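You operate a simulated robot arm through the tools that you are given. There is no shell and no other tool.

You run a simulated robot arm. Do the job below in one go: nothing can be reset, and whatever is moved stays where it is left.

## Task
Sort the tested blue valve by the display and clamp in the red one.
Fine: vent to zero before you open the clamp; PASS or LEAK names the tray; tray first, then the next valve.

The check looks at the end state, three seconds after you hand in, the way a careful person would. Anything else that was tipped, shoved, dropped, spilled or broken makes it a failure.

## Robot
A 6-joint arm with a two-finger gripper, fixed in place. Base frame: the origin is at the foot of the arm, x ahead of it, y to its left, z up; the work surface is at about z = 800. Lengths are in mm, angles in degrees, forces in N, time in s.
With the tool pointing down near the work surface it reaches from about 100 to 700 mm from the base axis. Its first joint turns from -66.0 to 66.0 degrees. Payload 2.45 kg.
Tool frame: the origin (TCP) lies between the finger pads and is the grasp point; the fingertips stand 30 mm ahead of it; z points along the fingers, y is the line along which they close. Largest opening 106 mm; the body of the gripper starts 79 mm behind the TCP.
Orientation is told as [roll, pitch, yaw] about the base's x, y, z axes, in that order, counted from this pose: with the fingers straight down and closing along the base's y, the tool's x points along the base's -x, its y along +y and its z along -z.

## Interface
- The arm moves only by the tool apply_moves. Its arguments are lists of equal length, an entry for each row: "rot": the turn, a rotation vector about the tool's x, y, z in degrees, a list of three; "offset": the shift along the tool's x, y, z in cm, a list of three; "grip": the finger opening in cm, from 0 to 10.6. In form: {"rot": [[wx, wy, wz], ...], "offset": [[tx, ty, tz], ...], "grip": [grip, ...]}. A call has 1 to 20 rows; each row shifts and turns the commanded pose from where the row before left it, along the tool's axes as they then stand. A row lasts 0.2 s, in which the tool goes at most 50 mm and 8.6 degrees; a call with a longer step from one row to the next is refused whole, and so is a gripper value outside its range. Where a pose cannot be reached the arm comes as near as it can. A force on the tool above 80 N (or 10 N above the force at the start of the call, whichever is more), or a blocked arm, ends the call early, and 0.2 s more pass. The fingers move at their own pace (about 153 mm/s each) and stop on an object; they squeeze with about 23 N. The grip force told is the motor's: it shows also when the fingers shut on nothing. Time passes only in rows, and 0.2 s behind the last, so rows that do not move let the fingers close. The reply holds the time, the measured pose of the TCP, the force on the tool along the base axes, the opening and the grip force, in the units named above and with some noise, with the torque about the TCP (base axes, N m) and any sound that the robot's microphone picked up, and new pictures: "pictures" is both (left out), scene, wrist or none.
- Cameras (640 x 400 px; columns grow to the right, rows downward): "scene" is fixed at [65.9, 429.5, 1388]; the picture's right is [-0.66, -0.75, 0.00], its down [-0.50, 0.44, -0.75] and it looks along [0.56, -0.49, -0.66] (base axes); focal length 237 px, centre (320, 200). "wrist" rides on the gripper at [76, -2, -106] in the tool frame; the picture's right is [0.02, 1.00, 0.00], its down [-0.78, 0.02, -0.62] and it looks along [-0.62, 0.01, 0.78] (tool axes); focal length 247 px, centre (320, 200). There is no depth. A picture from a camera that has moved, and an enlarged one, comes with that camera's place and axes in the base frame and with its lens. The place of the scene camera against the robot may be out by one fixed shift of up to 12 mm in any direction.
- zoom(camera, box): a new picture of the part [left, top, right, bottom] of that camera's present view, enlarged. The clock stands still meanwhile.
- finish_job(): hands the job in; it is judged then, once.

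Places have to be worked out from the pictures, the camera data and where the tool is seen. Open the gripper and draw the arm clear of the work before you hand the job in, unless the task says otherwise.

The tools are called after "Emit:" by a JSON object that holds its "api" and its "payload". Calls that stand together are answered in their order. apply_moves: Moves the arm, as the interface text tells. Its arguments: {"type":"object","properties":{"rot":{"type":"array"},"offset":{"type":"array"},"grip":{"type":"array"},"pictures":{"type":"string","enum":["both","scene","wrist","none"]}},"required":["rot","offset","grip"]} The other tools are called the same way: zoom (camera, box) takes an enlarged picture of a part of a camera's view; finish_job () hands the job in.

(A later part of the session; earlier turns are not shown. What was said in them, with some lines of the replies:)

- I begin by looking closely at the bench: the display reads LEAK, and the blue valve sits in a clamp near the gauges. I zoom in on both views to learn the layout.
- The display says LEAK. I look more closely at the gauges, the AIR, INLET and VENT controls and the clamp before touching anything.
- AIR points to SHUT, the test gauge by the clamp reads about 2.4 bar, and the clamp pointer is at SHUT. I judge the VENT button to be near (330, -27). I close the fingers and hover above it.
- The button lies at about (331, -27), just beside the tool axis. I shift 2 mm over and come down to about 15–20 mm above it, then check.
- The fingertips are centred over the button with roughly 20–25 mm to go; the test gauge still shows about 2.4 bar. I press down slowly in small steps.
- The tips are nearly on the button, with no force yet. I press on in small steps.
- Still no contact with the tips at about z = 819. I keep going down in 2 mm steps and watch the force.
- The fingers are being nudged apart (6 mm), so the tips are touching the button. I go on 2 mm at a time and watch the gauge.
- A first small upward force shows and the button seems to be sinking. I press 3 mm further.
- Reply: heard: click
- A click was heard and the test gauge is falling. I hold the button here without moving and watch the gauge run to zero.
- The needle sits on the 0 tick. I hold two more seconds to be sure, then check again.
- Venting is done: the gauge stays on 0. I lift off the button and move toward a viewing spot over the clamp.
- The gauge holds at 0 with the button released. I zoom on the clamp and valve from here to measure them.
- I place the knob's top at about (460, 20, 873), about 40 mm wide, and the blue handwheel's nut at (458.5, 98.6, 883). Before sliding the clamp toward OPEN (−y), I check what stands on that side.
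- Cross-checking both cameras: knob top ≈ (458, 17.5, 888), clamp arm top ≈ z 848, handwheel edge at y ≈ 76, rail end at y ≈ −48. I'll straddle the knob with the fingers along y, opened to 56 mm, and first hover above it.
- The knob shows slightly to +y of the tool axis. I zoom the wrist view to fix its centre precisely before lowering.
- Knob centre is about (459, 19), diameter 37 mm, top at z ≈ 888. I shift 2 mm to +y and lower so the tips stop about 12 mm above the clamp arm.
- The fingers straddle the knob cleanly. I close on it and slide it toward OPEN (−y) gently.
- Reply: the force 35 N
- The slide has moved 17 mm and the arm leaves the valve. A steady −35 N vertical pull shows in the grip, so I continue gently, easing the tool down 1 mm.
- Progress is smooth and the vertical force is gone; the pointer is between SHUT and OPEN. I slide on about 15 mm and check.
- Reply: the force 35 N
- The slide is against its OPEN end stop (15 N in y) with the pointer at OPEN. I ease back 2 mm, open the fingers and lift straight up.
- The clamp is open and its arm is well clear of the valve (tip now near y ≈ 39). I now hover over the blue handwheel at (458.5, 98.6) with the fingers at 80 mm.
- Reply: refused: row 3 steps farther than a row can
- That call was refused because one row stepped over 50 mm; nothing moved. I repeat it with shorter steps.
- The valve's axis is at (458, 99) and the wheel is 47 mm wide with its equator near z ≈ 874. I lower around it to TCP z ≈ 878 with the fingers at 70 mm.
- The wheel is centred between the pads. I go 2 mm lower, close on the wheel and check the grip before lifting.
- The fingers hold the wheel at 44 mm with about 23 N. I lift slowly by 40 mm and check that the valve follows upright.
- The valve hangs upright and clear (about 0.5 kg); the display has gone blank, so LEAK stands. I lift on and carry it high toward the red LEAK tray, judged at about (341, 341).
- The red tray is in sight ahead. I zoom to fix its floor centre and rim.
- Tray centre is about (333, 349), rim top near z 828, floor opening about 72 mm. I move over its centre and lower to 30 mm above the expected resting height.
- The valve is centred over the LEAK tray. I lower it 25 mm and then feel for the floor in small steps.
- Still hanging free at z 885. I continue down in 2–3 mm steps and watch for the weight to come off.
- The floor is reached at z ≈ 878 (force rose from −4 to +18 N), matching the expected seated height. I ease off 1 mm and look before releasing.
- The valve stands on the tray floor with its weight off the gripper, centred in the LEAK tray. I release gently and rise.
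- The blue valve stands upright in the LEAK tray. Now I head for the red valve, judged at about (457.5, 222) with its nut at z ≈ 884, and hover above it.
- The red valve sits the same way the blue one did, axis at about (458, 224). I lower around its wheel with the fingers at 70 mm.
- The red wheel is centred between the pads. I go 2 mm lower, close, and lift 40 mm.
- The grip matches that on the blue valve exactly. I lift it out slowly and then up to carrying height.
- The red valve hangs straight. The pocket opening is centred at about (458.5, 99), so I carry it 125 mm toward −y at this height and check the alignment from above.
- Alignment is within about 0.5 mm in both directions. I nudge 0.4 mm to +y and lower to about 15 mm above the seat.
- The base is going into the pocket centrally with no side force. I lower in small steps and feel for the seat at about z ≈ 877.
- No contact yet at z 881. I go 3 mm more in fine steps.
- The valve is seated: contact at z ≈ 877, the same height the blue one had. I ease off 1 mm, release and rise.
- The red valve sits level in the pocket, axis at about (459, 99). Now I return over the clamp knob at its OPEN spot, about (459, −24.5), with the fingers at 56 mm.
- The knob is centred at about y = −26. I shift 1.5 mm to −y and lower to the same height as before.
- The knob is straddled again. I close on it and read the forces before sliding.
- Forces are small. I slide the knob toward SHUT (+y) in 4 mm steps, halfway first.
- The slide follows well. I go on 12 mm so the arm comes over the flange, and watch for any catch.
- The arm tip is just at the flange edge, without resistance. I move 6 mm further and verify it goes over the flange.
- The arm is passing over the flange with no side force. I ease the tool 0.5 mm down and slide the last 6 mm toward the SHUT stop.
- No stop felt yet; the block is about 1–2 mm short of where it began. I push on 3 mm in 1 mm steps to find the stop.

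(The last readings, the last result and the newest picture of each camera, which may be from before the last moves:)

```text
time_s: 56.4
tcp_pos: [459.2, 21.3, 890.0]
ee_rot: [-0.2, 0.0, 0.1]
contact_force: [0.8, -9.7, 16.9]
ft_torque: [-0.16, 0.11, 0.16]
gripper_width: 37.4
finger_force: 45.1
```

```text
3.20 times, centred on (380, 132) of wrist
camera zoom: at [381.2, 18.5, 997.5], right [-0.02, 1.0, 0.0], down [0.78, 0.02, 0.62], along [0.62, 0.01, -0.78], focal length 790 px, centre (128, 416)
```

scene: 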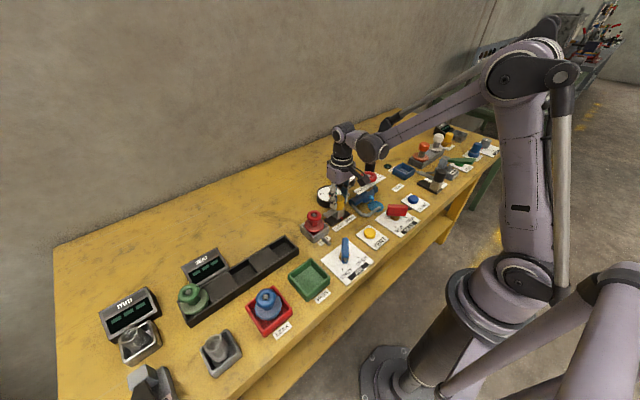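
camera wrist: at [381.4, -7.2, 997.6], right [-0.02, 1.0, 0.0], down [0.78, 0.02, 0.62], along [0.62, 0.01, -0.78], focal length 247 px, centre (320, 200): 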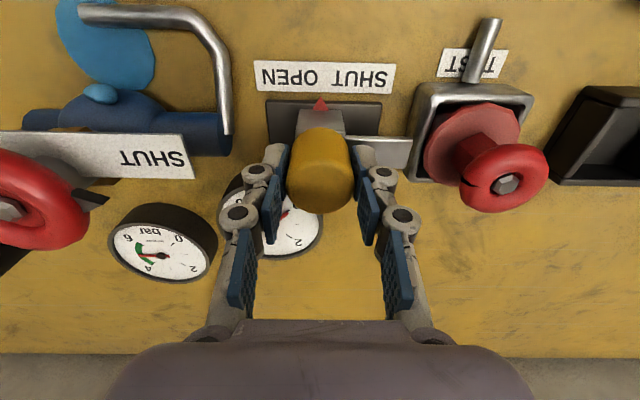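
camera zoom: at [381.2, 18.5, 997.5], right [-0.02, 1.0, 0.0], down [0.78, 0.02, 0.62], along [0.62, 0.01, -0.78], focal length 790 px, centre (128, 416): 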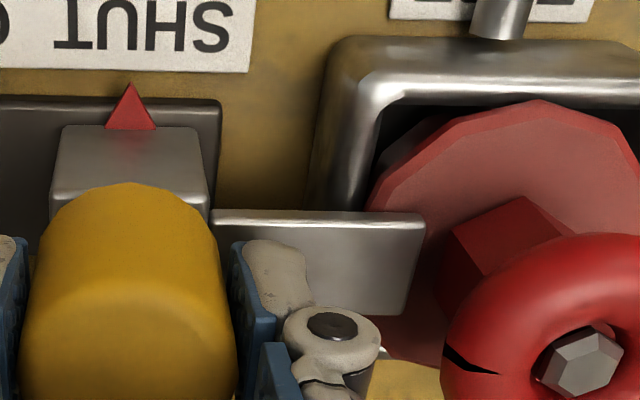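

The stop is felt (−9.7 N in y) and the block sits exactly as at the start, pointer at SHUT. I ease 0.5 mm back, open the fingers and lift clear.

Emit:
{"api": "apply_moves", "payload": {"rot": [[0, 0, 0], [0, 0, 0], [0, 0, 0], [0, 0, 0], [0, 0, 0], [0, 0, 0], [0, 0, 0], [0, 0, 0]], "offset": [[0, -0.05, 0], [0, 0, 0], [0, 0, 0], [0, 0, -1.5], [0, 0, -4], [0, 0, -4], [0, 0, -4], [0, 0, 0]], "grip": [3.7, 5.2, 5.6, 5.6, 5.6, 5.6, 5.6, 5.6]}}

Emit:
{"api": "zoom", "payload": {"camera": "scene", "box": [280, 180, 360, 240]}}

Emit:
{"api": "zoom", "payload": {"camera": "wrist", "box": [250, 40, 450, 165]}}

```text
time_s: 58.2
tcp_pos: [457.7, 21.0, 1024.8]
ee_rot: [0.0, 0.0, -0.1]
contact_force: [-0.1, 0.2, 0.1]
ft_torque: [0.01, -0.01, 0.03]
gripper_width: 55.8
finger_force: 0.0
camera wrist: at [380.1, 18.8, 1132.3], right [-0.02, 1.0, 0.0], down [0.78, 0.02, 0.62], along [0.62, 0.01, -0.78], focal length 247 px, centre (320, 200)
```

scene: 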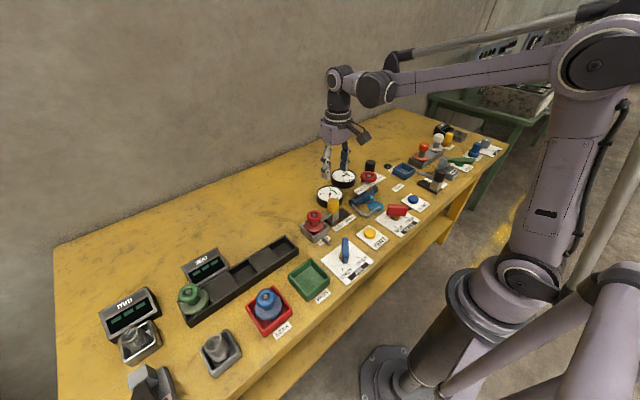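
wrist: 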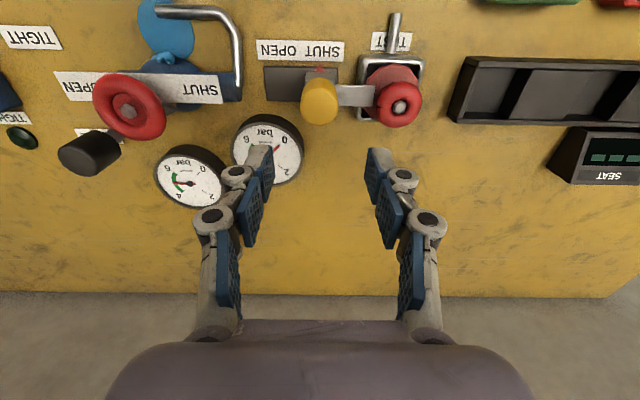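

```text
6.67 times, centred on (320, 210) of scene
camera zoom: at [65.9, 429.5, 1388.0], right [-0.66, -0.75, 0.0], down [-0.5, 0.44, -0.75], along [0.56, -0.49, -0.66], focal length 1577 px, centre (320, 133)
```

zoom: 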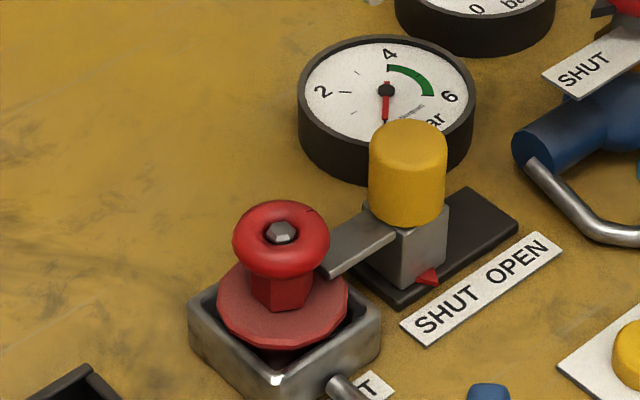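

```text
3.20 times, centred on (350, 102) of wrist
camera zoom: at [380.1, 18.8, 1132.3], right [-0.02, 1.0, 0.0], down [0.78, 0.02, 0.62], along [0.62, 0.01, -0.78], focal length 790 px, centre (224, 512)
```

zoom: 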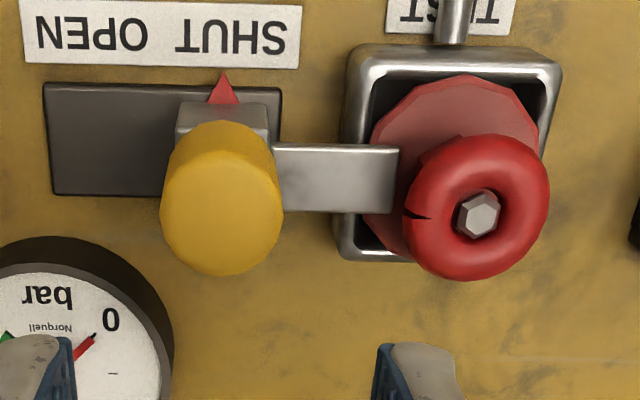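

The clamp is SHUT with its arm over the red valve's flange, just as the blue one was held. I raise the arm back to near its starting pose with the gripper open and take a last look.

Emit:
{"api": "apply_moves", "payload": {"rot": [[0, 0, 0], [0, 0, 0], [0, 0, 0], [0, 0, 0], [0, 0, 0], [0, 0, 0]], "offset": [[0, 0, -4], [0, 0, -4], [1.5, -1.7, -2.5], [2.2, -2.5, 0], [2.2, -2.5, 0], [0, 0, 0]], "grip": [5.6, 7, 10.6, 10.6, 10.6, 10.6]}}

Emit:
{"api": "zoom", "payload": {"camera": "scene", "box": [160, 190, 400, 340]}}

Emit:
{"api": "zoom", "payload": {"camera": "wrist", "box": [100, 0, 500, 250]}}

Emit:
{"api": "zoom", "payload": {"camera": "scene", "box": [220, 260, 320, 340]}}

```text
time_s: 59.6
tcp_pos: [400.3, -45.6, 1129.3]
ee_rot: [-0.1, 0.0, -0.1]
contact_force: [0.0, -1.1, 1.3]
ft_torque: [0.0, 0.04, 0.0]
gripper_width: 106.0
finger_force: 0.1
camera wrist: at [322.1, -48.0, 1236.6], right [-0.02, 1.0, 0.0], down [0.78, 0.02, 0.62], along [0.62, 0.01, -0.78], focal length 247 px, centre (320, 200)
```

scene: 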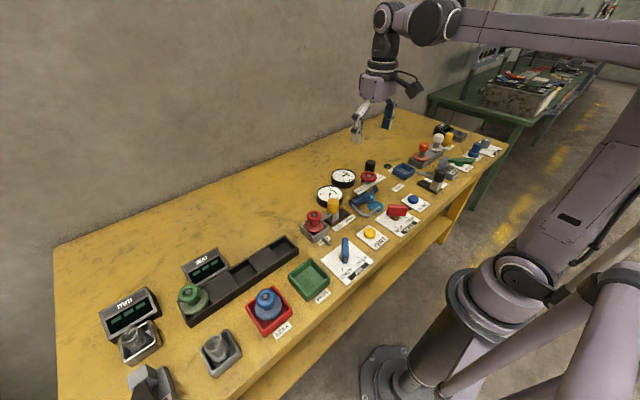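
wrist: 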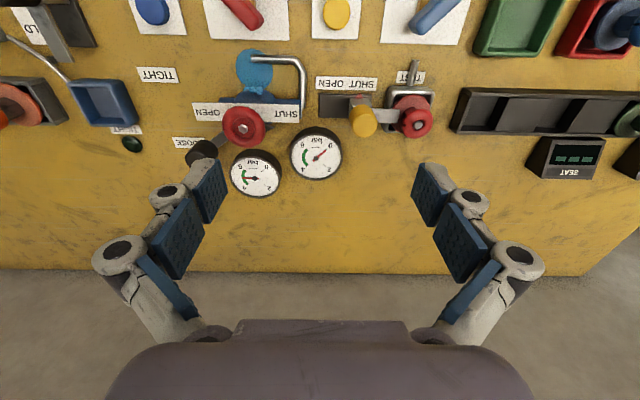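

```text
2.67 times, centred on (280, 265) of scene
camera zoom: at [65.9, 429.5, 1388.0], right [-0.66, -0.75, 0.0], down [-0.5, 0.44, -0.75], along [0.56, -0.49, -0.66], focal length 631 px, centre (427, 27)
```

zoom: 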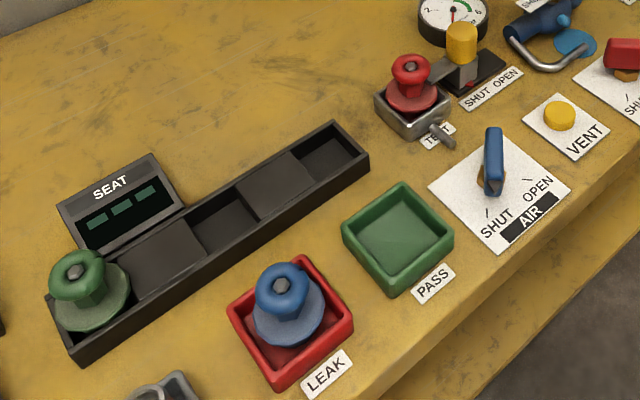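

```text
1.60 times, centred on (300, 125) of wrist
camera zoom: at [322.1, -48.0, 1236.6], right [-0.02, 1.0, 0.0], down [0.78, 0.02, 0.62], along [0.62, 0.01, -0.78], focal length 395 px, centre (352, 320)
```

zoom: 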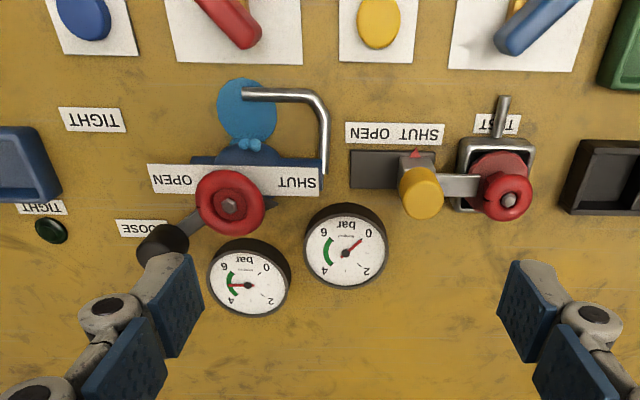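

```text
5.00 times, centred on (270, 300) of scene
camera zoom: at [65.9, 429.5, 1388.0], right [-0.66, -0.75, 0.0], down [-0.5, 0.44, -0.75], along [0.56, -0.49, -0.66], focal length 1183 px, centre (570, -300)
```

zoom: 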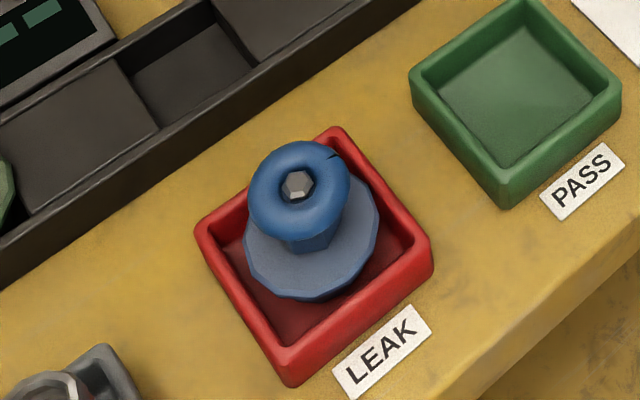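

All is as asked: the gauge is at 0, the blue valve stands upright in the LEAK tray, and the red valve is seated with the clamp at SHUT. Nothing else has moved, and the arm is clear with its gripper open. I hand in the job.

Emit:
{"api": "finish_job", "payload": {}}

```text
The job is handed in.
```

The blue valve is in the LEAK tray and the red valve is clamped in the test pocket. The job is handed in; no verdict has come back yet.

- **Vent:** AIR was already at SHUT. I held VENT until the test gauge fell from about 2.4 bar to 0, and it stayed at 0 after I let go. Only then did I open the clamp.
- **Blue valve:** The display read LEAK, both before and after venting. The valve now stands upright in the red LEAK tray.
- **Red valve:** It went in after the blue valve was in its tray. It sits at the same depth the blue valve had. The clamp is back against its SHUT stop, with its arm over the flange.

In the last pictures nothing else on the bench looks moved or tipped. The arm is back near its starting position with the gripper open.
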